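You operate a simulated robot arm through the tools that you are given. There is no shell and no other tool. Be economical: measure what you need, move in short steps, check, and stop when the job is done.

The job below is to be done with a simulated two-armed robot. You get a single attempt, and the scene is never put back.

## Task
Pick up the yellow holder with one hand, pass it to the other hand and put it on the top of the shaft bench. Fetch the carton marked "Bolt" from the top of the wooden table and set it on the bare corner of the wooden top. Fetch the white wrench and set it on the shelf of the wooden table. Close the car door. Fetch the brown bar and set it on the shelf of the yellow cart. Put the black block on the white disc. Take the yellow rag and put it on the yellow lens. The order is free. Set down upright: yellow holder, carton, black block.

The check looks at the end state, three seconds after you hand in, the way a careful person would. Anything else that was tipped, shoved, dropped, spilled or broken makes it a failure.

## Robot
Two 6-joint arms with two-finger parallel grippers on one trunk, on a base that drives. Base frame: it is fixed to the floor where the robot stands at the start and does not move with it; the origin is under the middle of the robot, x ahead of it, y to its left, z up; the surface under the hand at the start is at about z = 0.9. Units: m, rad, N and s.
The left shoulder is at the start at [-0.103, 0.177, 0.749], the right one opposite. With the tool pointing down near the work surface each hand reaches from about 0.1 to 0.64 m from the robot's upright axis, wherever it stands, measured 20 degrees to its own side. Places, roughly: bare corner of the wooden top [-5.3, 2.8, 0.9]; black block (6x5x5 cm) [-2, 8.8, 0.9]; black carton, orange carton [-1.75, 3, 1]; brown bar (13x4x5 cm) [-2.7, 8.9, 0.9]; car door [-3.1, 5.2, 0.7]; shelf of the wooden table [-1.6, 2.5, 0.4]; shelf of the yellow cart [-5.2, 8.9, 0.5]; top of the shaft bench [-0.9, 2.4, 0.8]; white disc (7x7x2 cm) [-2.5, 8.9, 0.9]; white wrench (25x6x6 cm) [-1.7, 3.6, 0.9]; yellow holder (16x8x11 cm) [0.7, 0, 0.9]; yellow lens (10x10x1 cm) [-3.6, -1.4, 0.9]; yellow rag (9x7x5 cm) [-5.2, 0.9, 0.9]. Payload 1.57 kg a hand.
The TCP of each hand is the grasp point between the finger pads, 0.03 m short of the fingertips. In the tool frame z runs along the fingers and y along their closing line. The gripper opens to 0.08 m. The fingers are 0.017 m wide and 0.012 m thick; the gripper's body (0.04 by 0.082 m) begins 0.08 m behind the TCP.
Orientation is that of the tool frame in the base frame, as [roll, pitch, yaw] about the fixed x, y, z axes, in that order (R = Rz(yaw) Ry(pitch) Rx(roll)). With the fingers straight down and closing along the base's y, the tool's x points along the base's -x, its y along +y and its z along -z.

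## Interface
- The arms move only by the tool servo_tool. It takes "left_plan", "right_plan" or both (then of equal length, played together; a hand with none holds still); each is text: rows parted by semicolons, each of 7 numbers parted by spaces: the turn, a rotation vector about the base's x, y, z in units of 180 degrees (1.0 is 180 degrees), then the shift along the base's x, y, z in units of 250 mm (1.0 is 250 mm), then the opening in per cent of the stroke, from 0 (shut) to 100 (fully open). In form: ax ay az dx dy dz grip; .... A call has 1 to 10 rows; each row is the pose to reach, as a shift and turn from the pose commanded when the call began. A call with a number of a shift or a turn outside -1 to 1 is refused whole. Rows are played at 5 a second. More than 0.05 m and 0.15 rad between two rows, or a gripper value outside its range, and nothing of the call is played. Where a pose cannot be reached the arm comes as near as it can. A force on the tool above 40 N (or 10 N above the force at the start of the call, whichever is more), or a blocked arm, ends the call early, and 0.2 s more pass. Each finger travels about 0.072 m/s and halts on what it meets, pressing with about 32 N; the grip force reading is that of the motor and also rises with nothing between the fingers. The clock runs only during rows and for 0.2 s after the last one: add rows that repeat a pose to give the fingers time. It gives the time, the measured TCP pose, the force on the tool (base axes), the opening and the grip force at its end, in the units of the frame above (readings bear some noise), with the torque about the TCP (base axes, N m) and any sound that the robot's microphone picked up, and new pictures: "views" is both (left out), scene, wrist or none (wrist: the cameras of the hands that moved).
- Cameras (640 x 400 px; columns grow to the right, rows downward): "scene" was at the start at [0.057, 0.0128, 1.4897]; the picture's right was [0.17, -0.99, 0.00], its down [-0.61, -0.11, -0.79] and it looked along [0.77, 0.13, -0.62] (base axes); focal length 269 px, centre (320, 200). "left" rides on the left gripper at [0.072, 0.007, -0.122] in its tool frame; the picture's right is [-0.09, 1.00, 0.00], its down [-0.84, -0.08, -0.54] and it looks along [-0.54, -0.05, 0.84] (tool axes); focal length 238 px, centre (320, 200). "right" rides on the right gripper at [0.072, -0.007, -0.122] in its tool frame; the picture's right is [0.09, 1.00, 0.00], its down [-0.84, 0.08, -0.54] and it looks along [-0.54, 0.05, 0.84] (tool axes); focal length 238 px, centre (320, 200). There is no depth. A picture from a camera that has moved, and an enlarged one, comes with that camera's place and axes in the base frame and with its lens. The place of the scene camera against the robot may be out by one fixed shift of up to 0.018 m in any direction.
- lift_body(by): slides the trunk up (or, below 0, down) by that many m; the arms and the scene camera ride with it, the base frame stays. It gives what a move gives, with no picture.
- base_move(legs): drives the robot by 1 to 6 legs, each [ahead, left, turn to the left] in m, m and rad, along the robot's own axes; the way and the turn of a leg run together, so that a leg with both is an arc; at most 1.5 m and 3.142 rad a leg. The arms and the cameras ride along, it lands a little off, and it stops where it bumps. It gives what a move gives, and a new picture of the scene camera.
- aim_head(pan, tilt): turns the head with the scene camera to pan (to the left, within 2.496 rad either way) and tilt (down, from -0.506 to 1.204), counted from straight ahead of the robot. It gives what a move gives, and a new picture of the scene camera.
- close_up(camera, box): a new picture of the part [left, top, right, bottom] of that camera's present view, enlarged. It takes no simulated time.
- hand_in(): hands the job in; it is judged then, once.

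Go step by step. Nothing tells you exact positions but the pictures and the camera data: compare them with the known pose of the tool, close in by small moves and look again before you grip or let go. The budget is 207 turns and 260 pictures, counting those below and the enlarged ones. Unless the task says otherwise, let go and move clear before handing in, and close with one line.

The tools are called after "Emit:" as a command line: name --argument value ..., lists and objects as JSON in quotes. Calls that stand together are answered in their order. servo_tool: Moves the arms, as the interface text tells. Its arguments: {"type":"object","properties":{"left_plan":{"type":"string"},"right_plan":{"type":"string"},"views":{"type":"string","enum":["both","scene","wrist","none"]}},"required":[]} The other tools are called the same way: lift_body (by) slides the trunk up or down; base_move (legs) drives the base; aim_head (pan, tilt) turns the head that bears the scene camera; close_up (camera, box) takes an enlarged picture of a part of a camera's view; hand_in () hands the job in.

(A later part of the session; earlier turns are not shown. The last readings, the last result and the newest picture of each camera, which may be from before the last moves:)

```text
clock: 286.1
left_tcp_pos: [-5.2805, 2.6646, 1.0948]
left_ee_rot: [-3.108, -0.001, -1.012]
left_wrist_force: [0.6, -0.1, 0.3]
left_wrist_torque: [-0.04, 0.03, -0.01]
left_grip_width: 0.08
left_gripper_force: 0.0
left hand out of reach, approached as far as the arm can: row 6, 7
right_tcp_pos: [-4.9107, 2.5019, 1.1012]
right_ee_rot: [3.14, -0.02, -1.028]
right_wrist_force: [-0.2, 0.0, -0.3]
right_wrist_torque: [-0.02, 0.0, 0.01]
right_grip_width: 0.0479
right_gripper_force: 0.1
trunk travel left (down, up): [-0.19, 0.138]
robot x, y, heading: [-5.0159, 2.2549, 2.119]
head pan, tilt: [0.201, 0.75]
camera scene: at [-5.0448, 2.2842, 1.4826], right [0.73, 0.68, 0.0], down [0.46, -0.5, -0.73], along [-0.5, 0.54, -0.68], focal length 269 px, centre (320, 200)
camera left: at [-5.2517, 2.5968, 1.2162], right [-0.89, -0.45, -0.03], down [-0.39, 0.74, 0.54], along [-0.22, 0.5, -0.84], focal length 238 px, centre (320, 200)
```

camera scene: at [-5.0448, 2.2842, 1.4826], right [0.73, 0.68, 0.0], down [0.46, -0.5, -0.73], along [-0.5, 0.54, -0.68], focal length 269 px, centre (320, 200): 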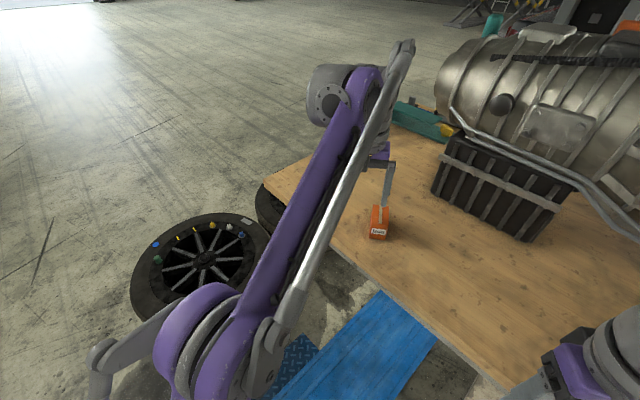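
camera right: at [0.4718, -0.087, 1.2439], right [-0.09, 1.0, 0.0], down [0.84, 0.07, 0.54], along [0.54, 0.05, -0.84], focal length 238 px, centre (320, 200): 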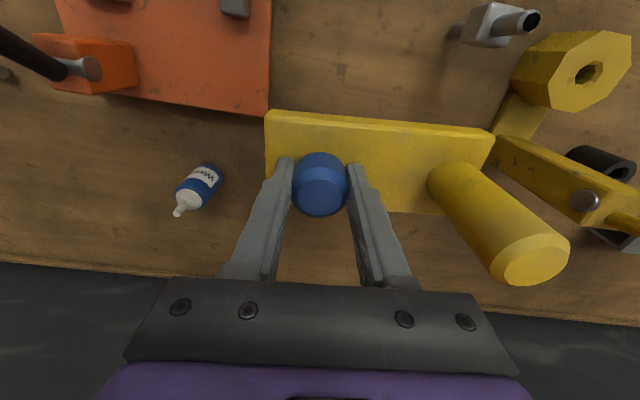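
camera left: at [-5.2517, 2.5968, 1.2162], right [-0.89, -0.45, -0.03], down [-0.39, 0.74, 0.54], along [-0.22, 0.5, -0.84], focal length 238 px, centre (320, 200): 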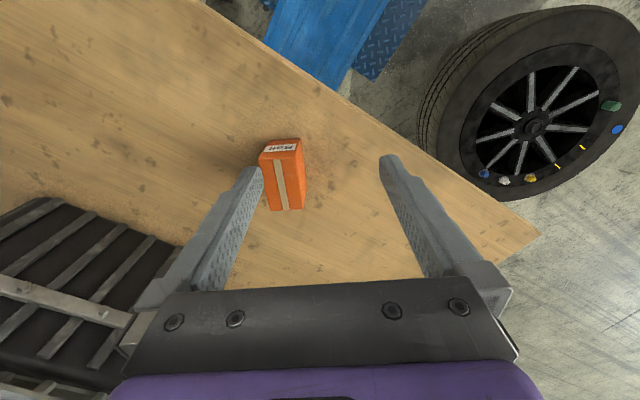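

The carton stands upright on the bare corner. I'll back out the same way and go for the yellow rag on the small grey table.

Emit:
base_move --legs '[[-0.43, -0.15, 0], [-0.5, -0.14, 0], [0, 0, 1.02], [0.22, 0.45, 0]]'

Emit:
aim_head --pan 0.1 --tilt 0.75

Emit:
close_up --camera "left" --box '[0, 0, 640, 400]'

```text
clock: 298.1
left_tcp_pos: [-4.9701, 1.1307, 1.0942]
left_ee_rot: [-3.109, 0.001, 0.036]
left_wrist_force: [0.2, 0.4, 0.6]
left_wrist_torque: [0.0, -0.01, 0.0]
left_grip_width: 0.08
left_gripper_force: 0.1
right_tcp_pos: [-4.6457, 1.3705, 1.1006]
right_ee_rot: [3.14, -0.02, 0.02]
right_wrist_force: [0.5, -0.5, -0.3]
right_wrist_torque: [0.02, -0.02, 0.0]
right_grip_width: 0.048
right_gripper_force: 0.0
trunk travel left (down, up): [-0.19, 0.138]
robot x, y, heading: [-4.4858, 1.1581, -3.122]
head pan, tilt: [0.201, 0.75]
camera scene: at [-4.5194, 1.1361, 1.4826], right [-0.22, 0.97, 0.0], down [0.66, 0.15, -0.73], along [-0.71, -0.16, -0.68], focal length 269 px, centre (320, 200)
```

scene: 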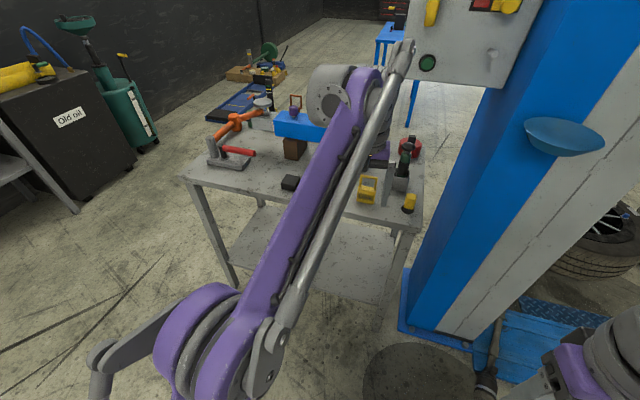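

```text
clock: 298.8
left_tcp_pos: [-4.9714, 1.1318, 1.0945]
left_ee_rot: [-3.107, 0.0, 0.037]
left_wrist_force: [0.4, -0.4, 0.5]
left_wrist_torque: [0.0, -0.01, 0.0]
left_grip_width: 0.08
left_gripper_force: 0.1
right_tcp_pos: [-4.6466, 1.3711, 1.1002]
right_ee_rot: [3.141, -0.02, 0.02]
right_wrist_force: [0.1, 0.4, -0.7]
right_wrist_torque: [0.0, 0.04, -0.01]
right_grip_width: 0.0479
right_gripper_force: 0.0
trunk travel left (down, up): [-0.19, 0.138]
robot x, y, heading: [-4.4877, 1.1577, -3.115]
head pan, tilt: [0.099, 0.75]
camera scene: at [-4.5208, 1.1445, 1.4826], right [-0.12, 0.99, 0.0], down [0.68, 0.09, -0.73], along [-0.73, -0.09, -0.68], focal length 269 px, centre (320, 200)
```

scene: 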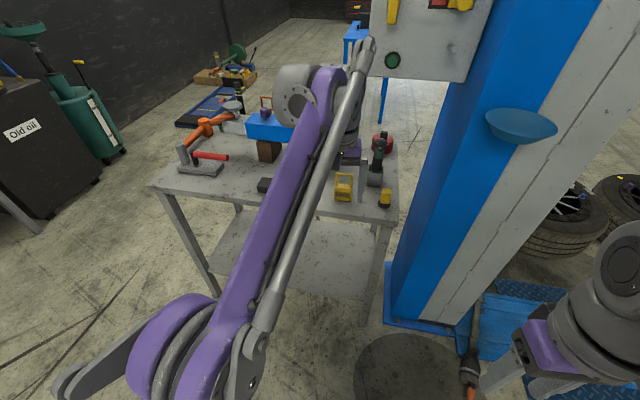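

```text
1.00 times, centred on (320, 200) of left (not enlarged: the box is as wide or as high as the picture)
camera zoom: at [-4.8983, 1.1222, 1.2164], right [-0.06, -1.0, -0.03], down [-0.84, 0.03, 0.54], along [-0.54, 0.06, -0.84], focal length 238 px, centre (320, 200)
```

zoom: 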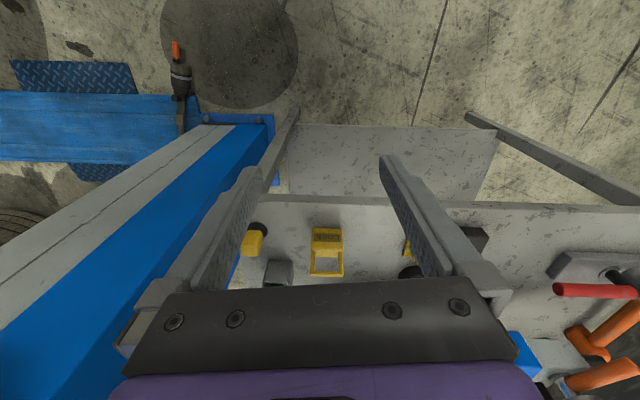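

The rag is right of the hand at about (-5.2, 0.99). I'll shift the base left and ahead so the hand comes above it.

Emit:
base_move --legs '[[0.12, 0.14, 0]]'

Emit:
close_up --camera "left" --box '[160, 100, 560, 350]'

```text
clock: 300.7
left_tcp_pos: [-5.085, 0.9857, 1.0947]
left_ee_rot: [-3.107, 0.001, 0.042]
left_wrist_force: [-0.1, -1.1, -0.4]
left_wrist_torque: [0.0, -0.02, 0.0]
left_grip_width: 0.0799
left_gripper_force: 0.0
right_tcp_pos: [-4.7601, 1.2261, 1.1014]
right_ee_rot: [3.14, -0.019, 0.026]
right_wrist_force: [0.2, 0.4, 0.6]
right_wrist_torque: [0.01, -0.04, 0.04]
right_grip_width: 0.0479
right_gripper_force: 0.2
trunk travel left (down, up): [-0.19, 0.138]
robot x, y, heading: [-4.6017, 1.0129, -3.111]
head pan, tilt: [0.099, 0.75]
camera scene: at [-4.635, 1.0002, 1.4826], right [-0.13, 0.99, 0.0], down [0.68, 0.09, -0.73], along [-0.73, -0.09, -0.68], focal length 269 px, centre (320, 200)
```

scene: 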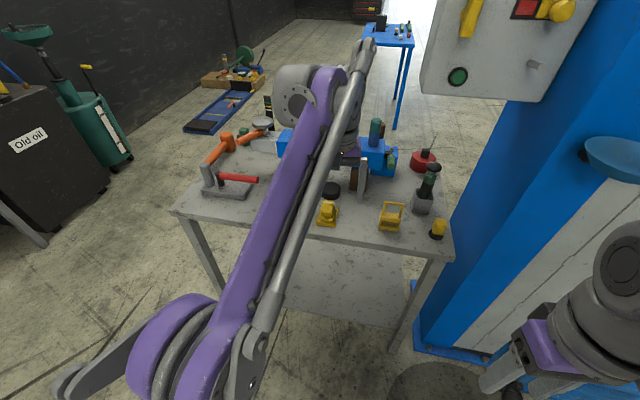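

```text
1.60 times, centred on (360, 225) of left
camera zoom: at [-5.0122, 0.9761, 1.2164], right [-0.05, -1.0, -0.03], down [-0.84, 0.02, 0.54], along [-0.54, 0.06, -0.84], focal length 381 px, centre (256, 160)
```

zoom: 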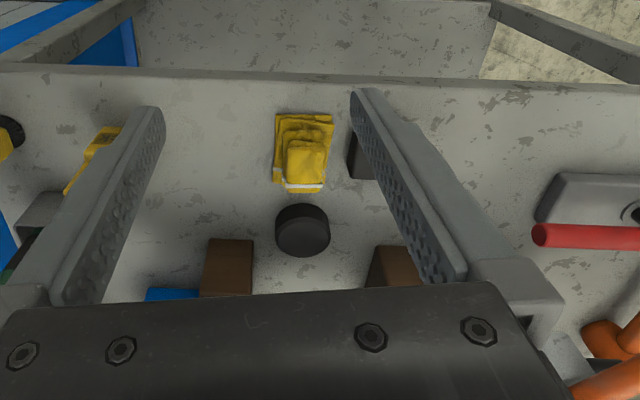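

The rag is at about (-5.195, 0.954) with a black box close on its right and a puck behind. I'll narrow the opening and come over its top bundle.

Emit:
servo_tool --left_plan "0 0 0 -0.12 -0.04 0 56; 0 0 0 -0.26 -0.08 0 56; 0 0 0 -0.4 -0.12 -0.05 56; 0 0 0 -0.44 -0.13 -0.2 56; 0 0 0 -0.44 -0.13 -0.35 56; 0 0 0 -0.44 -0.13 -0.35 56" --views "wrist"

```text
clock: 302.1
left_tcp_pos: [-5.1774, 0.9537, 1.0059]
left_ee_rot: [-3.108, 0.002, 0.042]
left_wrist_force: [-1.2, 0.2, 0.0]
left_wrist_torque: [-0.01, 0.0, 0.0]
left_grip_width: 0.0449
left_gripper_force: 0.0
left hand out of reach, approached as far as the arm can: row 1, 2, 3, 4, 5, 6
right_tcp_pos: [-4.7587, 1.2266, 1.1021]
right_ee_rot: [3.14, -0.019, 0.027]
right_wrist_force: [0.0, 0.0, 0.0]
right_wrist_torque: [-0.04, 0.03, -0.02]
right_grip_width: 0.048
right_gripper_force: 0.1
trunk travel left (down, up): [-0.19, 0.138]
robot x, y, heading: [-4.6027, 1.0132, -3.11]
head pan, tilt: [0.099, 0.75]
camera left: at [-5.1053, 0.9452, 1.129], right [-0.05, -1.0, -0.03], down [-0.84, 0.02, 0.55], along [-0.54, 0.05, -0.84], focal length 238 px, centre (320, 200)
```

left: 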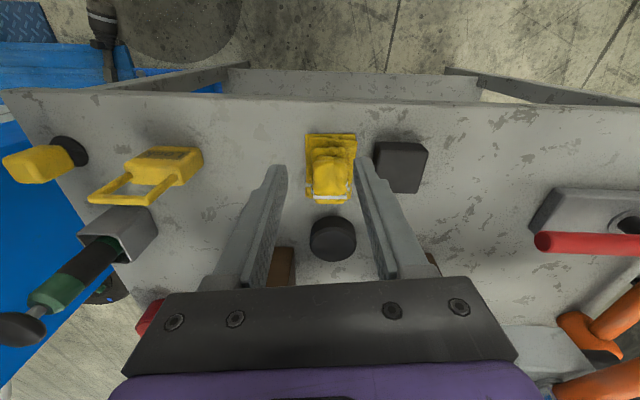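

The arm is at its reach limit, so I'll bring the base 8 cm closer and re-centre.

Emit:
base_move --legs '[[0.08, 0, 0]]'

Emit:
servo_tool --left_plan "0 0 0 0.1 -0.02 0 56; 0 0 0 0.21 -0.03 0 56; 0 0 0 0.21 -0.03 0 56" --views "wrist"

```text
clock: 303.1
left_tcp_pos: [-5.2551, 0.9528, 1.0082]
left_ee_rot: [-3.108, -0.001, 0.041]
left_wrist_force: [-0.1, 0.1, 0.7]
left_wrist_torque: [-0.03, -0.03, 0.0]
left_grip_width: 0.0448
left_gripper_force: 0.0
right_tcp_pos: [-4.8366, 1.225, 1.1004]
right_ee_rot: [3.141, -0.02, 0.023]
right_wrist_force: [0.2, -0.4, -0.3]
right_wrist_torque: [0.02, -0.03, 0.01]
right_grip_width: 0.0483
right_gripper_force: 0.1
trunk travel left (down, up): [-0.19, 0.138]
robot x, y, heading: [-4.6748, 1.0062, -3.112]
head pan, tilt: [0.099, 0.75]
camera scene: at [-4.7119, 0.9984, 1.4826], right [-0.13, 0.99, 0.0], down [0.68, 0.09, -0.73], along [-0.72, -0.09, -0.68], focal length 269 px, centre (320, 200)
```

scene: 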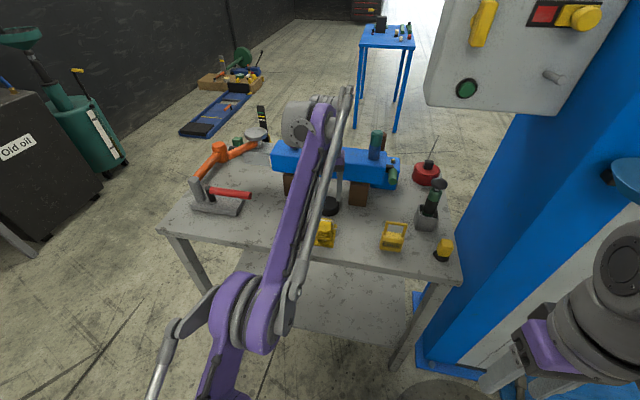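

```text
clock: 303.9
left_tcp_pos: [-5.2006, 0.9445, 1.0061]
left_ee_rot: [-3.106, 0.0, 0.041]
left_wrist_force: [-0.2, -0.2, -0.1]
left_wrist_torque: [-0.02, -0.01, 0.03]
left_grip_width: 0.0447
left_gripper_force: 0.1
right_tcp_pos: [-4.8357, 1.2245, 1.1013]
right_ee_rot: [3.14, -0.02, 0.024]
right_wrist_force: [0.7, 0.0, -0.5]
right_wrist_torque: [0.01, 0.03, -0.02]
right_grip_width: 0.0481
right_gripper_force: 0.0
trunk travel left (down, up): [-0.19, 0.138]
robot x, y, heading: [-4.6776, 1.0117, -3.116]
head pan, tilt: [0.099, 0.75]
camera left: at [-5.128, 0.9349, 1.1287], right [-0.05, -1.0, -0.03], down [-0.84, 0.03, 0.54], along [-0.54, 0.06, -0.84], focal length 238 px, centre (320, 200)
```

left: 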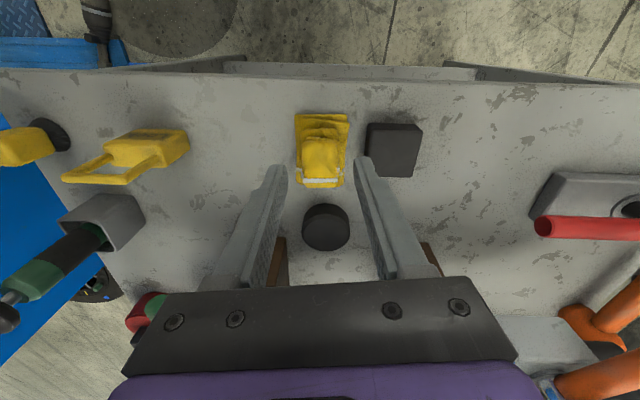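

The top bundle is centred. I'll descend carefully between the box and the rag's edge.

Emit:
servo_tool --left_plan "0 0 0 0 0 -0.1 56; 0 0 0 0 0 -0.18 56; 0 0 0 0 0 -0.24 56; 0 0 0 0 0 -0.24 56" --views "wrist"

```text
clock: 304.9
left_tcp_pos: [-5.2012, 0.9454, 0.9456]
left_ee_rot: [-3.109, 0.0, 0.04]
left_wrist_force: [0.3, -0.6, -0.6]
left_wrist_torque: [-0.02, 0.01, 0.0]
left_grip_width: 0.0449
left_gripper_force: 0.0
right_tcp_pos: [-4.836, 1.2253, 1.101]
right_ee_rot: [-3.141, -0.019, 0.023]
right_wrist_force: [0.5, -0.6, 0.1]
right_wrist_torque: [0.0, -0.01, 0.01]
right_grip_width: 0.0481
right_gripper_force: 0.1
trunk travel left (down, up): [-0.19, 0.138]
robot x, y, heading: [-4.6771, 1.0112, -3.111]
head pan, tilt: [0.099, 0.75]
camera left: at [-5.1292, 0.9365, 1.0674], right [-0.05, -1.0, -0.03], down [-0.84, 0.03, 0.54], along [-0.54, 0.06, -0.84], focal length 238 px, centre (320, 200)
```

left: 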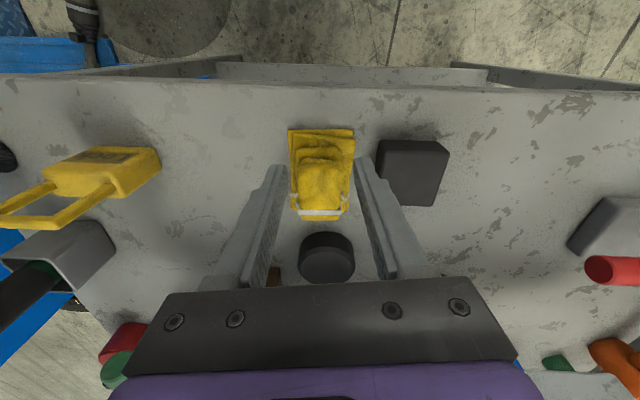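

Emit:
servo_tool --left_plan "0 0 0 0 0 -0.03 57; 0 0 0 0 0 -0.06 57; 0 0 0 0 0 -0.08 57; 0 0 0 0 0 -0.08 57" --views "wrist"

```text
clock: 305.9
left_tcp_pos: [-5.2016, 0.9466, 0.927]
left_ee_rot: [-3.109, -0.002, 0.039]
left_wrist_force: [0.1, 0.4, -0.2]
left_wrist_torque: [-0.01, 0.03, -0.01]
left_grip_width: 0.0456
left_gripper_force: 0.1
right_tcp_pos: [-4.8355, 1.225, 1.1015]
right_ee_rot: [3.141, -0.02, 0.023]
right_wrist_force: [0.4, -0.7, -0.8]
right_wrist_torque: [-0.01, -0.01, 0.03]
right_grip_width: 0.0482
right_gripper_force: 0.1
trunk travel left (down, up): [-0.19, 0.138]
robot x, y, heading: [-4.6742, 1.0085, -3.113]
head pan, tilt: [0.099, 0.75]
camera left: at [-5.1295, 0.9373, 1.0493], right [-0.05, -1.0, -0.03], down [-0.84, 0.03, 0.54], along [-0.54, 0.06, -0.84], focal length 238 px, centre (320, 200)
```

left: 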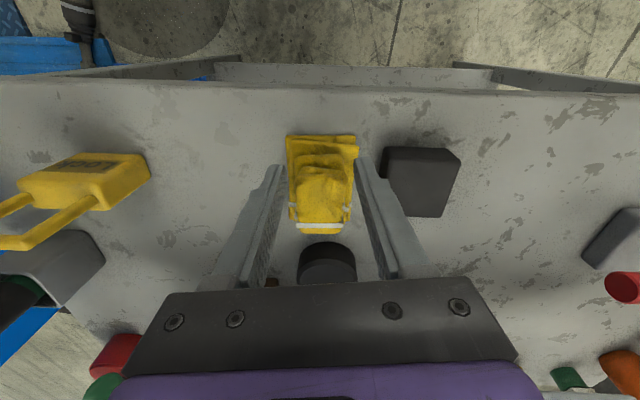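

The fingers are beside the bundle. I'll close now.

Emit:
servo_tool --left_plan "0 0 0 0 0 0 40; 0 0 0 0 0 0 20; 0 0 0 0 0 0 10; 0 0 0 0 0 0 10; 0 0 0 0 0 0.08 10; 0 0 0 0 0 0.2 10; 0 0 0 0 0 0.36 10; 0 0 0 0.1 0 0.5 10; 0 0 0 0.25 0 0.6 10; 0 0 0 0.4 0 0.65 10" --views "wrist"

```text
clock: 308.1
left_tcp_pos: [-5.0999, 0.9478, 1.0905]
left_ee_rot: [-3.11, 0.002, 0.039]
left_wrist_force: [-0.2, -0.5, 0.2]
left_wrist_torque: [0.0, 0.03, -0.02]
left_grip_width: 0.0079
left_gripper_force: 0.1
right_tcp_pos: [-4.8348, 1.225, 1.1009]
right_ee_rot: [3.139, -0.017, 0.024]
right_wrist_force: [-0.5, 0.4, 0.4]
right_wrist_torque: [0.0, 0.0, 0.03]
right_grip_width: 0.048
right_gripper_force: 0.1
trunk travel left (down, up): [-0.19, 0.138]
robot x, y, heading: [-4.6766, 1.0082, -3.112]
head pan, tilt: [0.099, 0.75]
camera left: at [-5.0273, 0.9382, 1.2116], right [-0.05, -1.0, -0.03], down [-0.84, 0.03, 0.55], along [-0.54, 0.06, -0.84], focal length 238 px, centre (320, 200)
```

left: 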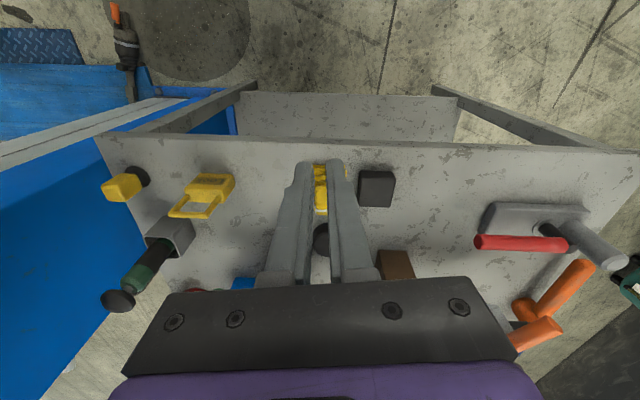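

The fingers closed above the rag: the table is lower than I thought (z≈0.86). The rag is undisturbed, so I'll retry about 3 cm deeper, centred at (-5.218, 0.947).

Emit:
servo_tool --left_plan "0 0 0 -0.17 0 0 62; 0 0 0 -0.34 0 -0.05 62; 0 0 0 -0.47 0 -0.16 62; 0 0 0 -0.47 0 -0.32 62; 0 0 0 -0.47 0 -0.48 62; 0 0 0 -0.47 0 -0.6 62; 0 0 0 -0.47 0 -0.68 62; 0 0 0 -0.47 0 -0.74 62; 0 0 0 -0.47 0 -0.74 62" --views "wrist"

```text
clock: 310.1
left_tcp_pos: [-5.2198, 0.9452, 0.9057]
left_ee_rot: [-3.108, 0.0, 0.039]
left_wrist_force: [-0.2, -0.8, 0.2]
left_wrist_torque: [-0.01, 0.03, -0.02]
left_grip_width: 0.0495
left_gripper_force: 0.0
right_tcp_pos: [-4.8355, 1.2252, 1.1013]
right_ee_rot: [3.14, -0.019, 0.022]
right_wrist_force: [-0.5, 0.3, 0.0]
right_wrist_torque: [0.0, -0.01, -0.02]
right_grip_width: 0.0479
right_gripper_force: 0.0
trunk travel left (down, up): [-0.19, 0.138]
robot x, y, heading: [-4.6766, 1.0092, -3.112]
head pan, tilt: [0.099, 0.75]
camera left: at [-5.1476, 0.9356, 1.0273], right [-0.05, -1.0, -0.03], down [-0.84, 0.03, 0.54], along [-0.54, 0.06, -0.84], focal length 238 px, centre (320, 200)
```

left: 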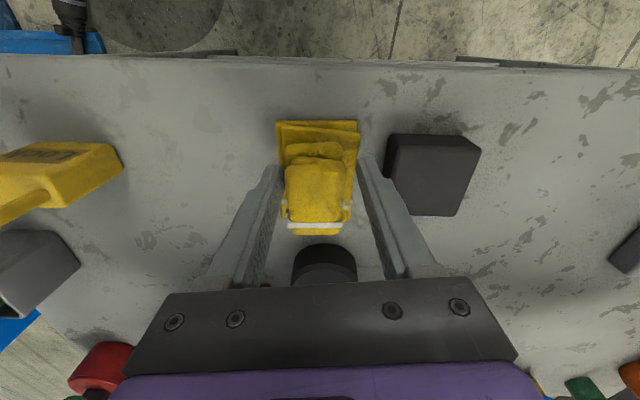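

Now the fingers straddle the rag. I'll go 5 mm lower and close.

Emit:
servo_tool --left_plan "0 0 0 0 0 -0.02 62; 0 0 0 0 0 -0.03 50; 0 0 0 0 0 -0.03 30; 0 0 0 0 0 -0.03 10; 0 0 0 0 0 -0.03 10; 0 0 0 0 0 -0.03 10" --views "wrist"

```text
clock: 311.5
left_tcp_pos: [-5.2193, 0.9447, 0.8985]
left_ee_rot: [-3.106, 0.001, 0.039]
left_wrist_force: [-3.1, -4.8, 11.1]
left_wrist_torque: [-0.53, 0.09, -0.17]
left_grip_width: 0.0318
left_gripper_force: 31.8
right_tcp_pos: [-4.8365, 1.2254, 1.1006]
right_ee_rot: [3.141, -0.019, 0.022]
right_wrist_force: [-0.3, -0.7, -0.4]
right_wrist_torque: [0.04, -0.01, 0.03]
right_grip_width: 0.0479
right_gripper_force: 0.1
trunk travel left (down, up): [-0.19, 0.138]
robot x, y, heading: [-4.6784, 1.0089, -3.114]
head pan, tilt: [0.099, 0.75]
camera left: at [-5.1467, 0.9353, 1.0204], right [-0.05, -1.0, -0.03], down [-0.84, 0.03, 0.55], along [-0.54, 0.06, -0.84], focal length 238 px, centre (320, 200)
```

left: 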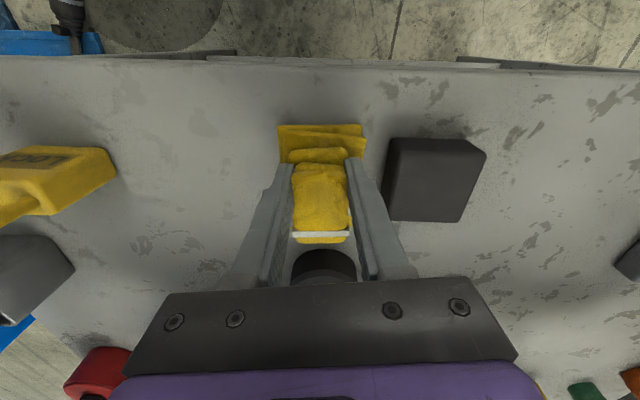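

Gripped (32 mm). I'll lift straight up and back.

Emit:
servo_tool --left_plan "0 0 0 0 0 0.08 0; 0 0 0 0 0 0.2 0; 0 0 0 0 0 0.36 0; 0 0 0 0.05 0 0.52 0; 0 0 0 0.2 0 0.66 0; 0 0 0 0.38 0 0.72 0; 0 0 0 0.56 0 0.76 0; 0 0 0 0.56 0 0.76 0" --views "wrist"

```text
refused: row 5 steps farther than a row can; nothing moved
```

Emit:
servo_tool --left_plan "0 0 0 0 0 0.08 0; 0 0 0 0 0 0.2 0; 0 0 0 0 0 0.36 0; 0 0 0 0.04 0 0.52 0; 0 0 0 0.18 0 0.64 0; 0 0 0 0.34 0 0.72 0; 0 0 0 0.52 0 0.76 0; 0 0 0 0.52 0 0.76 0" --views "wrist"

```text
clock: 313.3
left_tcp_pos: [-5.0873, 0.9448, 1.0877]
left_ee_rot: [-3.108, -0.001, 0.041]
left_wrist_force: [-0.2, -0.5, 0.5]
left_wrist_torque: [0.0, -0.03, 0.01]
left_grip_width: 0.0318
left_gripper_force: 32.1
right_tcp_pos: [-4.8372, 1.2257, 1.1011]
right_ee_rot: [3.14, -0.02, 0.023]
right_wrist_force: [-0.3, -0.2, 0.8]
right_wrist_torque: [0.03, -0.03, 0.0]
right_grip_width: 0.0479
right_gripper_force: 0.0
trunk travel left (down, up): [-0.19, 0.138]
robot x, y, heading: [-4.6738, 1.0099, -3.122]
head pan, tilt: [0.099, 0.75]
camera left: at [-5.0162, 0.9362, 1.2097], right [-0.05, -1.0, -0.03], down [-0.84, 0.03, 0.54], along [-0.54, 0.06, -0.84], focal length 238 px, centre (320, 200)
```

left: 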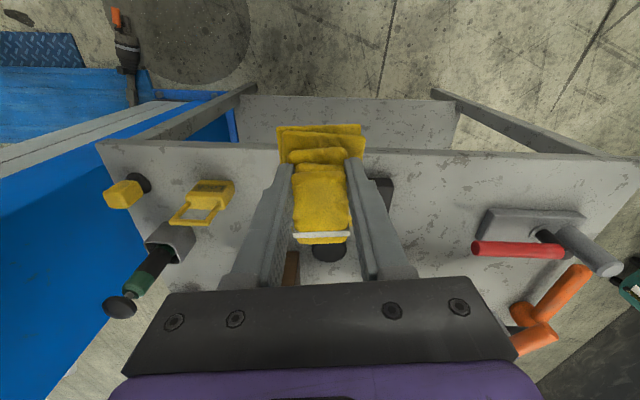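

I have the rag. Now I'll back off, turn toward -y and look for the yellow lens on the wall bench.

Emit:
base_move --legs '[[-0.8, 0, 0], [0, 0, 1.55], [0.9, 0, 0]]'

Emit:
aim_head --pan 0.0 --tilt 0.5

```text
clock: 325.8
left_tcp_pos: [-3.8428, -0.3107, 1.0878]
left_ee_rot: [-3.107, 0.001, 1.57]
left_wrist_force: [0.5, -1.1, -0.2]
left_wrist_torque: [0.01, 0.0, -0.03]
left_grip_width: 0.0308
left_gripper_force: 31.8
right_tcp_pos: [-4.1137, -0.0487, 1.0996]
right_ee_rot: [3.14, -0.02, 1.556]
right_wrist_force: [1.5, 0.4, 0.0]
right_wrist_torque: [0.0, -0.02, 0.0]
right_grip_width: 0.0478
right_gripper_force: 0.1
trunk travel left (down, up): [-0.19, 0.138]
robot x, y, heading: [-3.8917, 0.1021, -1.584]
head pan, tilt: [0.099, 0.75]
camera scene: at [-3.874, 0.0565, 1.4826], right [-1.0, -0.09, 0.0], down [-0.06, 0.68, -0.73], along [0.06, -0.73, -0.68], focal length 269 px, centre (320, 200)
```

scene: 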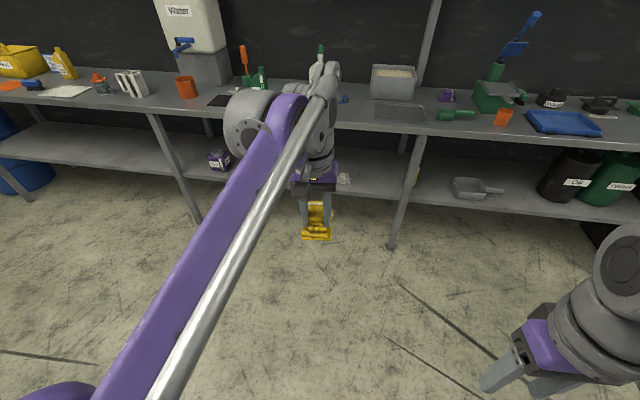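

```text
clock: 326.6
left_tcp_pos: [-3.8429, -0.3097, 1.089]
left_ee_rot: [-3.107, 0.002, 1.57]
left_wrist_force: [0.6, 0.4, -0.4]
left_wrist_torque: [0.0, -0.02, -0.01]
left_grip_width: 0.0309
left_gripper_force: 32.3
right_tcp_pos: [-4.1122, -0.0481, 1.1009]
right_ee_rot: [3.139, -0.019, 1.556]
right_wrist_force: [-0.4, 0.3, 0.2]
right_wrist_torque: [-0.01, 0.0, 0.01]
right_grip_width: 0.0478
right_gripper_force: 0.1
trunk travel left (down, up): [-0.19, 0.138]
robot x, y, heading: [-3.8924, 0.1028, -1.58]
head pan, tilt: [0.0, 0.499]
camera scene: at [-3.8823, 0.0483, 1.5045], right [-1.0, 0.01, 0.0], down [0.01, 0.48, -0.88], along [-0.01, -0.88, -0.48], focal length 269 px, centre (320, 200)
```

scene: 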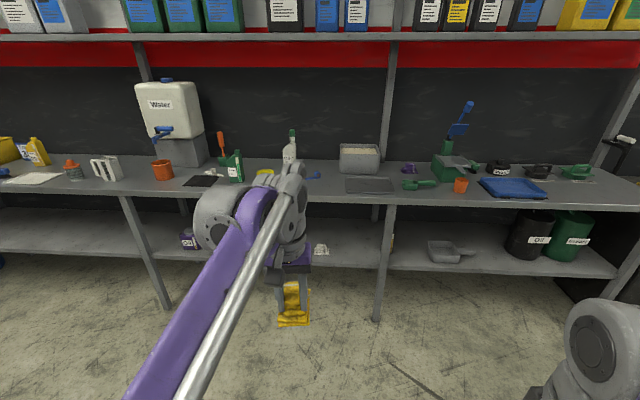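

The yellow lens is near (-3.58, -1.4) on the wall bench, between bottles. I'll drive closer and look with the wrist camera.

Emit:
base_move --legs '[[0.72, 0.2, 0]]'

Emit:
close_up --camera "left" --box '[0, 0, 640, 400]'

```text
clock: 330.7
left_tcp_pos: [-3.6603, -1.0521, 1.0883]
left_ee_rot: [-3.109, 0.002, 1.569]
left_wrist_force: [-0.1, -0.1, -0.6]
left_wrist_torque: [0.01, 0.0, -0.01]
left_grip_width: 0.0308
left_gripper_force: 32.3
right_tcp_pos: [-3.93, -0.7894, 1.1005]
right_ee_rot: [3.14, -0.02, 1.552]
right_wrist_force: [0.4, -0.1, 0.0]
right_wrist_torque: [0.0, 0.01, -0.03]
right_grip_width: 0.0481
right_gripper_force: 0.0
trunk travel left (down, up): [-0.19, 0.138]
robot x, y, heading: [-3.7089, -0.6362, -1.581]
head pan, tilt: [0.0, 0.499]
camera scene: at [-3.6988, -0.6935, 1.5046], right [-1.0, 0.01, 0.0], down [0.01, 0.48, -0.88], along [-0.01, -0.88, -0.48], focal length 269 px, centre (320, 200)
```

scene: 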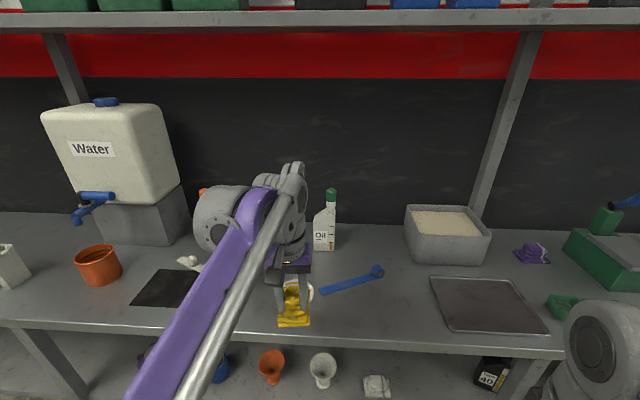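

```text
1.00 times, centred on (320, 200) of left (not enlarged: the box is as wide or as high as the picture)
camera zoom: at [-3.6496, -0.9812, 1.2098], right [1.0, -0.09, -0.03], down [-0.06, -0.84, 0.54], along [-0.08, -0.54, -0.84], focal length 238 px, centre (320, 200)
```

zoom: 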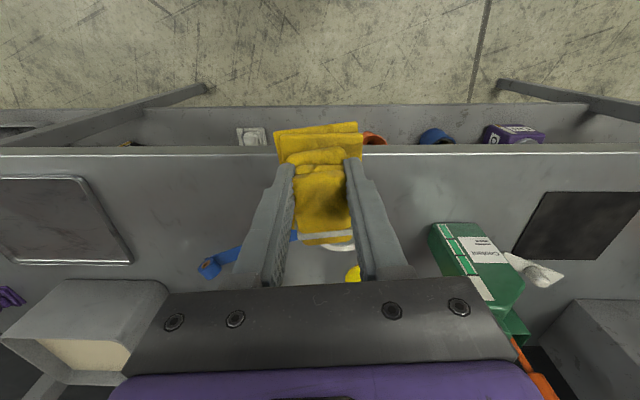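

The lens is hidden under the gripper. I'll check with the right wrist camera and the zoomed scene.

Emit:
close_up --camera "right" --box '[320, 100, 640, 300]'

Emit:
close_up --camera "scene" --box '[240, 240, 400, 340]'

```text
2.00 times, centred on (480, 200) of right
camera zoom: at [-3.935, -0.7196, 1.2242], right [1.0, 0.07, 0.0], down [0.06, -0.85, 0.53], along [0.04, -0.52, -0.85], focal length 477 px, centre (0, 200)
```

zoom: 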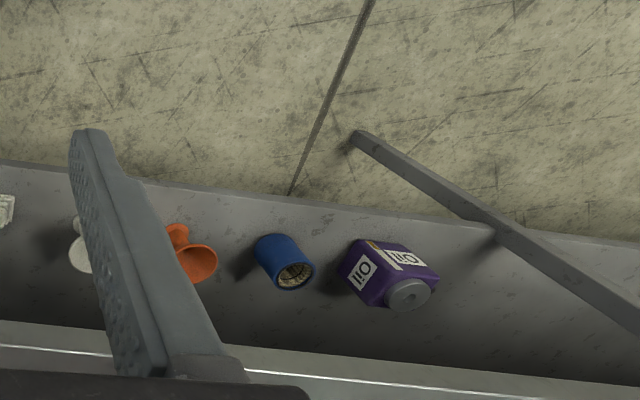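

```text
4.00 times, centred on (320, 290) of scene
camera zoom: at [-3.6988, -0.6935, 1.5046], right [-1.0, 0.01, 0.0], down [0.01, 0.48, -0.88], along [-0.01, -0.88, -0.48], focal length 1076 px, centre (320, -160)
```

zoom: 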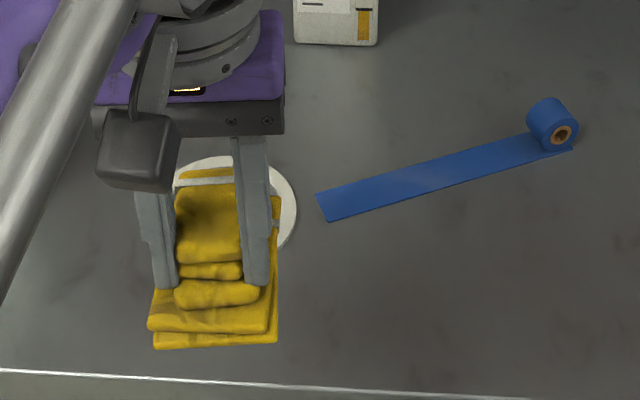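

I need a clear view, so I'll move the hand with the rag aside to the left for a moment.

Emit:
servo_tool --left_plan "0 0 0 0.18 0.05 0.02 0; 0 0 0 0.36 0.1 0.02 0; 0 0 0 0.54 0.15 0.02 0; 0 0 0 0.72 0.2 0.02 0; 0 0 0 0.9 0.2 0.02 0; 0 0 0 0.9 0.2 0.02 0" --views "none"

Emit:
close_up --camera "scene" --box '[160, 200, 400, 350]'

```text
clock: 332.1
left_tcp_pos: [-3.4338, -1.0028, 1.0928]
left_ee_rot: [-3.109, 0.0, 1.571]
left_wrist_force: [0.2, 0.2, 0.0]
left_wrist_torque: [0.02, 0.0, 0.0]
left_grip_width: 0.0308
left_gripper_force: 32.1
right_tcp_pos: [-3.9291, -0.7882, 1.1003]
right_ee_rot: [3.141, -0.02, 1.552]
right_wrist_force: [-0.4, -0.4, 0.0]
right_wrist_torque: [0.02, 0.0, -0.02]
right_grip_width: 0.0483
right_gripper_force: 0.1
trunk travel left (down, up): [-0.19, 0.138]
robot x, y, heading: [-3.705, -0.6342, -1.587]
head pan, tilt: [0.0, 0.499]
```

```text
2.67 times, centred on (280, 275) of scene
camera zoom: at [-3.6993, -0.6929, 1.5046], right [-1.0, 0.01, 0.0], down [0.01, 0.48, -0.88], along [-0.01, -0.88, -0.48], focal length 717 px, centre (427, 0)
```

zoom: 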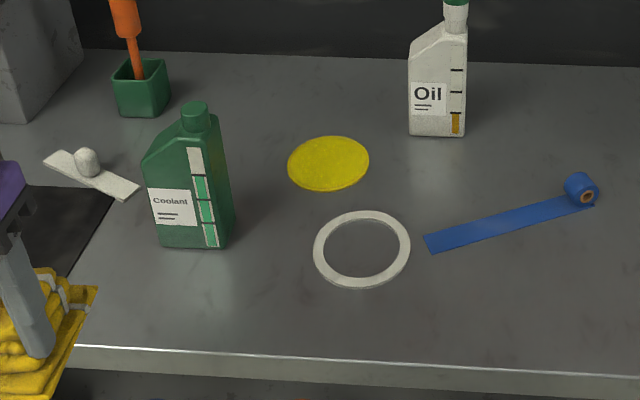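

Now it's clear: the yellow lens disc is at about (-3.585, -1.40), with a separate white ring in front at (-3.63, -1.27). I'll bring the hand back, drive closer, and approach over the ring.

Emit:
servo_tool --left_plan "0 0 0 -0.15 0 0 0; 0 0 0 -0.3 0 0 0; 0 0 0 -0.45 0 0 0; 0 0 0 -0.55 0 0 0; 0 0 0 -0.55 0 0 0" --views "none"

Emit:
base_move --legs '[[0.22, -0.05, 0]]'

Emit:
close_up --camera "left" --box '[0, 0, 640, 400]'

```text
clock: 333.3
left_tcp_pos: [-3.572, -1.0011, 1.0923]
left_ee_rot: [-3.109, 0.0, 1.568]
left_wrist_force: [-0.4, -0.5, -1.1]
left_wrist_torque: [0.03, 0.02, 0.01]
left_grip_width: 0.0309
left_gripper_force: 32.1
right_tcp_pos: [-3.9292, -0.7882, 1.0998]
right_ee_rot: [3.14, -0.021, 1.554]
right_wrist_force: [-0.1, -0.7, 0.4]
right_wrist_torque: [0.02, -0.05, -0.01]
right_grip_width: 0.048
right_gripper_force: 0.0
trunk travel left (down, up): [-0.19, 0.138]
robot x, y, heading: [-3.7093, -0.6403, -1.583]
head pan, tilt: [0.0, 0.499]
```

```text
clock: 335.0
left_tcp_pos: [-3.6237, -1.2163, 1.0919]
left_ee_rot: [-3.108, 0.0, 1.572]
left_wrist_force: [0.6, -0.5, -0.4]
left_wrist_torque: [0.05, 0.01, 0.0]
left_grip_width: 0.0312
left_gripper_force: 32.2
right_tcp_pos: [-3.9809, -1.0038, 1.1007]
right_ee_rot: [3.139, -0.018, 1.554]
right_wrist_force: [-0.5, -1.0, -0.1]
right_wrist_torque: [0.04, 0.01, -0.03]
right_grip_width: 0.0479
right_gripper_force: 0.0
trunk travel left (down, up): [-0.19, 0.138]
robot x, y, heading: [-3.7577, -0.8551, -1.584]
head pan, tilt: [0.0, 0.499]
camera scene: at [-3.7501, -0.9091, 1.5046], right [-1.0, 0.01, 0.0], down [0.01, 0.48, -0.88], along [-0.01, -0.88, -0.48], focal length 269 px, centre (320, 200)
```

scene: 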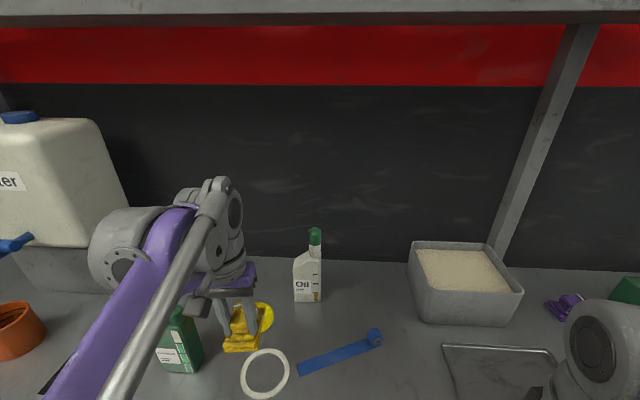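

```text
1.00 times, centred on (320, 200) of left (not enlarged: the box is as wide or as high as the picture)
camera zoom: at [-3.6131, -1.1457, 1.2131], right [1.0, -0.09, -0.03], down [-0.06, -0.84, 0.54], along [-0.08, -0.54, -0.84], focal length 238 px, centre (320, 200)
```

zoom: 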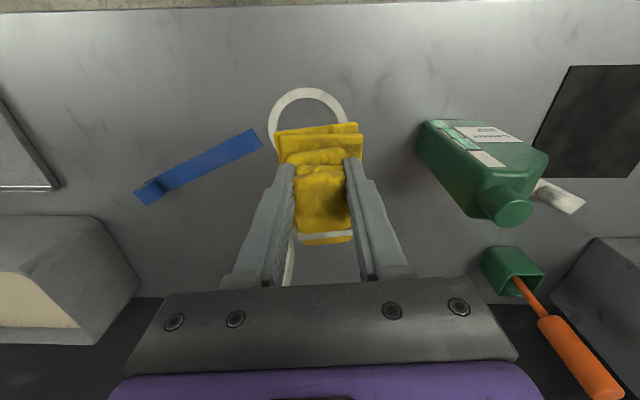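

The lens peeks out right behind the rag, as expected. I'll move over (-3.583, -1.398) and come down part way.

Emit:
servo_tool --left_plan "0 0 0 0.04 -0.18 0 0; 0 0 0 0.08 -0.36 0 0; 0 0 0 0.12 -0.54 0 0; 0 0 0 0.16 -0.72 0 0; 0 0 0 0.16 -0.73 -0.15 0; 0 0 0 0.16 -0.73 -0.3 0; 0 0 0 0.16 -0.73 -0.45 0; 0 0 0 0.16 -0.73 -0.45 0"

Emit:
close_up --camera "scene" --box '[180, 260, 340, 360]'

```text
clock: 336.8
left_tcp_pos: [-3.5823, -1.3996, 0.975]
left_ee_rot: [-3.109, 0.001, 1.572]
left_wrist_force: [-0.2, -0.7, -0.6]
left_wrist_torque: [0.01, 0.02, 0.04]
left_grip_width: 0.0309
left_gripper_force: 31.8
left hand out of reach, approached as far as the arm can: row 4
right_tcp_pos: [-3.981, -1.0032, 1.0996]
right_ee_rot: [3.14, -0.021, 1.554]
right_wrist_force: [-0.6, 0.1, -0.8]
right_wrist_torque: [0.0, 0.03, 0.01]
right_grip_width: 0.0479
right_gripper_force: 0.1
trunk travel left (down, up): [-0.19, 0.138]
robot x, y, heading: [-3.7589, -0.8533, -1.581]
head pan, tilt: [0.0, 0.499]
camera scene: at [-3.75, -0.9085, 1.5046], right [-1.0, 0.01, 0.0], down [0.01, 0.48, -0.88], along [-0.01, -0.88, -0.48], focal length 269 px, centre (320, 200)
camera left: at [-3.5716, -1.3302, 1.097], right [1.0, -0.09, -0.03], down [-0.06, -0.84, 0.54], along [-0.08, -0.54, -0.84], focal length 238 px, centre (320, 200)
```

scene: 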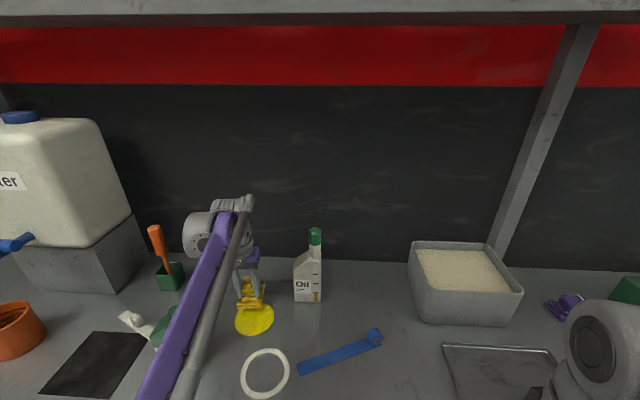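
left: 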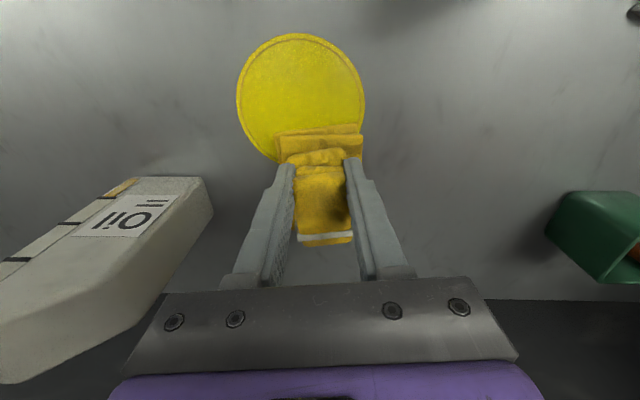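

```text
4.00 times, centred on (260, 310) of scene
camera zoom: at [-3.75, -0.9085, 1.5046], right [-1.0, 0.01, 0.0], down [0.01, 0.48, -0.88], along [-0.01, -0.88, -0.48], focal length 1076 px, centre (560, -240)
```

zoom: 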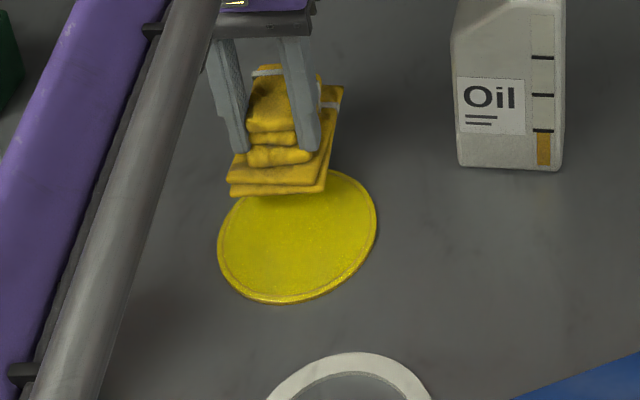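

The wrist camera shows the lens centre at (-3.598, -1.364). I'll correct and lower.

Emit:
servo_tool --left_plan "0 0 0 -0.03 0.07 0 0; 0 0 0 -0.064 0.144 0 0; 0 0 0 -0.064 0.144 -0.08 0; 0 0 0 -0.064 0.144 -0.14 0; 0 0 0 -0.064 0.144 -0.14 0" --views "wrist"

Emit:
close_up --camera "scene" --box '[180, 260, 340, 360]'

```text
clock: 337.8
left_tcp_pos: [-3.6023, -1.3611, 0.9496]
left_ee_rot: [-3.11, 0.004, 1.569]
left_wrist_force: [-1.2, 2.1, 20.4]
left_wrist_torque: [-0.02, -0.57, 0.05]
left_grip_width: 0.0314
left_gripper_force: 31.8
right_tcp_pos: [-3.9812, -1.0034, 1.1011]
right_ee_rot: [3.141, -0.018, 1.553]
right_wrist_force: [0.5, 0.0, -0.1]
right_wrist_torque: [-0.01, 0.0, 0.04]
right_grip_width: 0.0482
right_gripper_force: 0.0
trunk travel left (down, up): [-0.19, 0.138]
robot x, y, heading: [-3.7602, -0.8552, -1.588]
head pan, tilt: [0.0, 0.499]
stopped in row 4 (left hand): the force on the tool passed its limit at 51 N (the readings are from after the stop); the commanded pose is now the measured one
camera left: at [-3.5902, -1.2903, 1.072], right [1.0, -0.09, -0.03], down [-0.06, -0.83, 0.55], along [-0.08, -0.54, -0.84], focal length 238 px, centre (320, 200)
```

left: 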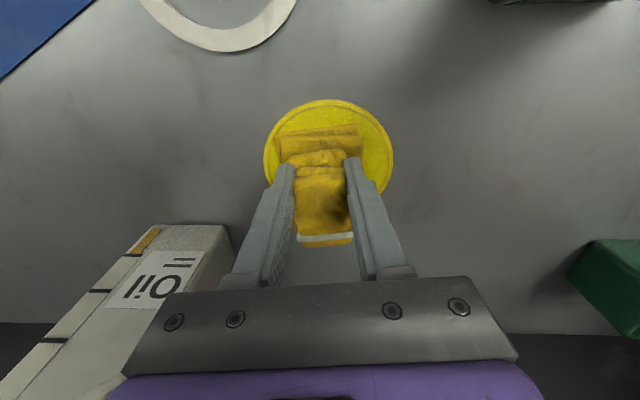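

```text
4.00 times, centred on (260, 310) of scene
camera zoom: at [-3.7504, -0.9073, 1.5048], right [-1.0, 0.01, 0.0], down [0.01, 0.48, -0.88], along [-0.01, -0.88, -0.48], focal length 1076 px, centre (560, -240)
```

zoom: 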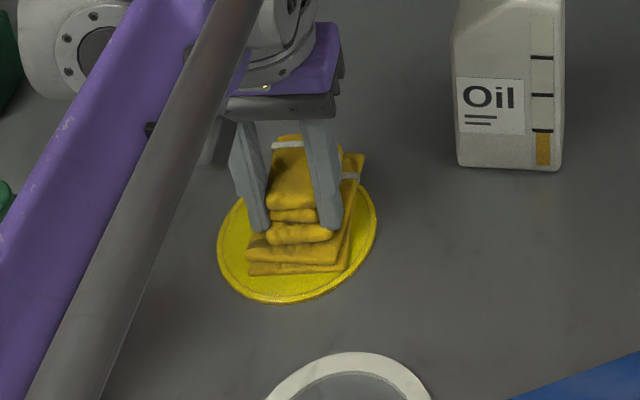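

The rag rests on the lens, well centred. I'll relax, open and rise.

Emit:
servo_tool --left_plan "0 0 0 0 0 0.008 0; 0 0 0 0 0 0.008 40; 0 0 0 0 0 0.008 70; 0 0 0 0 0 0.008 80; 0 0 0 0 0 0.008 80; 0 0 0 0 0 0.1 80; 0 0 0 0 0 0.25 80; 0 0 0 0 0.05 0.42 80; 0 0 0 0 0.2 0.52 80; 0 0 0 0 0.2 0.52 80"

```text
clock: 340.0
left_tcp_pos: [-3.6023, -1.3131, 1.0753]
left_ee_rot: [-3.107, 0.004, 1.569]
left_wrist_force: [0.1, 0.3, 0.7]
left_wrist_torque: [0.01, -0.02, -0.01]
left_grip_width: 0.0638
left_gripper_force: 0.0
right_tcp_pos: [-3.9806, -1.0053, 1.1014]
right_ee_rot: [3.14, -0.018, 1.551]
right_wrist_force: [-0.4, -0.6, -0.7]
right_wrist_torque: [0.0, -0.01, -0.04]
right_grip_width: 0.0479
right_gripper_force: 0.1
trunk travel left (down, up): [-0.19, 0.138]
robot x, y, heading: [-3.7646, -0.8523, -1.584]
head pan, tilt: [0.0, 0.499]
camera scene: at [-3.7498, -0.9099, 1.5045], right [-1.0, 0.01, 0.0], down [0.01, 0.48, -0.88], along [-0.01, -0.88, -0.48], focal length 269 px, centre (320, 200)
camera left: at [-3.5915, -1.2426, 1.1974], right [1.0, -0.09, -0.03], down [-0.06, -0.83, 0.55], along [-0.08, -0.54, -0.84], focal length 238 px, centre (320, 200)
```

scene: 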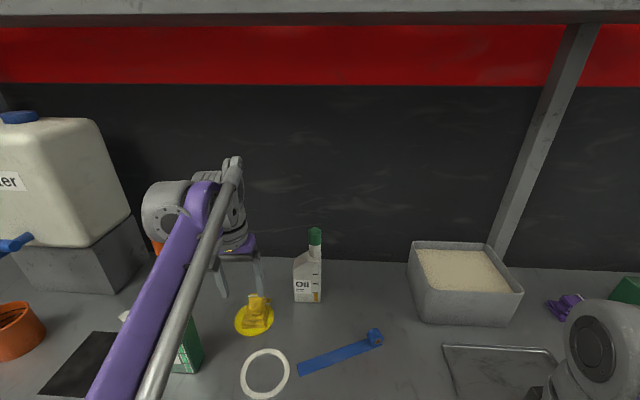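
left: 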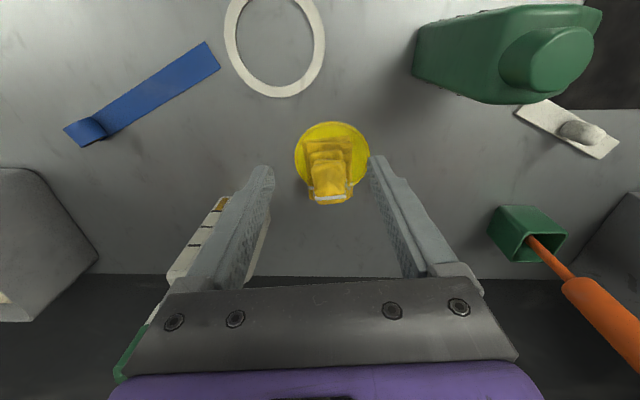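

Emit:
close_up --camera "left" --box '[270, 100, 400, 220]'

Emit:
close_up --camera "scene" --box '[215, 280, 295, 340]'

```text
3.33 times, centred on (335, 160) of left
camera zoom: at [-3.5915, -1.2426, 1.1974], right [1.0, -0.09, -0.03], down [-0.06, -0.83, 0.55], along [-0.08, -0.54, -0.84], focal length 794 px, centre (270, 333)
```

zoom: 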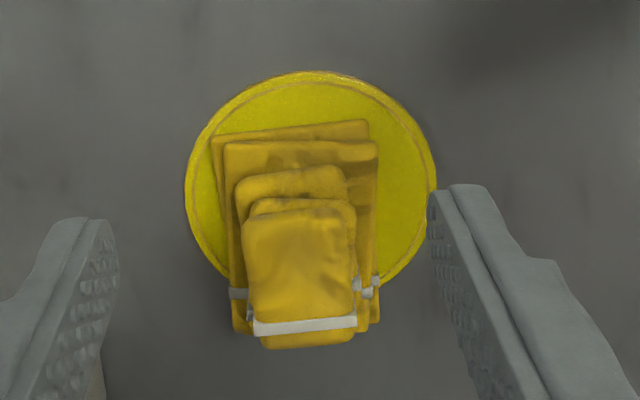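

```text
6.67 times, centred on (255, 310) of scene
camera zoom: at [-3.7498, -0.9099, 1.5045], right [-1.0, 0.01, 0.0], down [0.01, 0.48, -0.88], along [-0.01, -0.88, -0.48], focal length 1794 px, centre (753, -533)
```

zoom: 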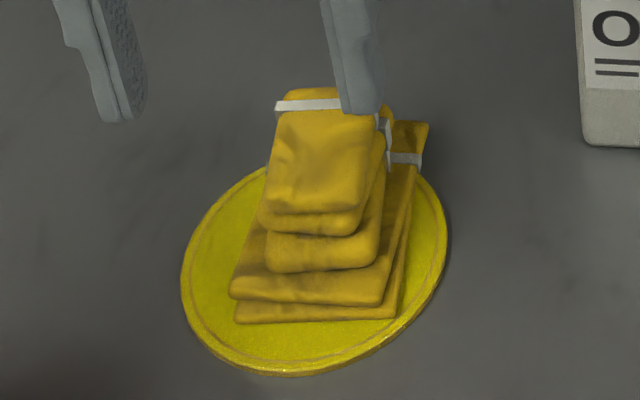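

The rag lies on the lens but overhangs its far rim by about 1.6 cm. I'll regrip it and centre it better.

Emit:
servo_tool --left_plan "0 0 0 0 -0.1 -0.12 80; 0 0 0 0 -0.192 -0.28 80; 0 0 0 0 -0.192 -0.42 80; 0 0 0 0 -0.192 -0.49 70; 0 0 0 0 -0.192 -0.49 30; 0 0 0 0 -0.192 -0.49 10; 0 0 0 0 -0.192 -0.49 10; 0 0 0 0 -0.192 -0.45 10; 0 0 0 0.02 -0.122 -0.45 10; 0 0 0 0.02 -0.122 -0.45 10" --views "wrist"

```text
clock: 342.2
left_tcp_pos: [-3.5964, -1.3451, 0.9655]
left_ee_rot: [-3.108, 0.002, 1.568]
left_wrist_force: [0.1, 1.4, -0.6]
left_wrist_torque: [0.03, 0.02, 0.0]
left_grip_width: 0.031
left_gripper_force: 31.8
right_tcp_pos: [-3.9805, -1.0047, 1.1007]
right_ee_rot: [3.139, -0.019, 1.554]
right_wrist_force: [1.1, -0.2, -0.3]
right_wrist_torque: [-0.02, 0.0, -0.01]
right_grip_width: 0.0478
right_gripper_force: 0.1
trunk travel left (down, up): [-0.19, 0.138]
robot x, y, heading: [-3.7545, -0.8556, -1.578]
head pan, tilt: [0.0, 0.499]
camera left: at [-3.5856, -1.2752, 1.0876], right [1.0, -0.09, -0.03], down [-0.06, -0.83, 0.55], along [-0.08, -0.54, -0.84], focal length 238 px, centre (320, 200)
```

left: 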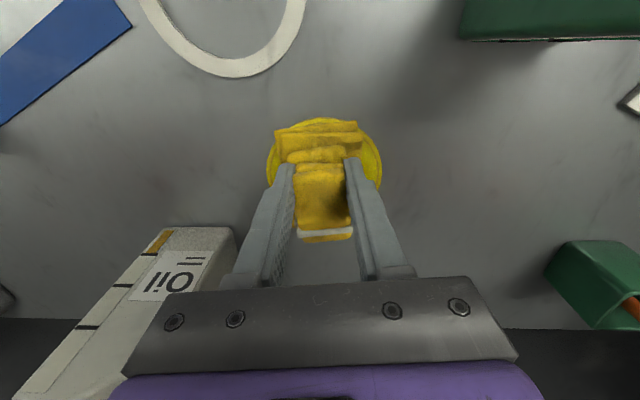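

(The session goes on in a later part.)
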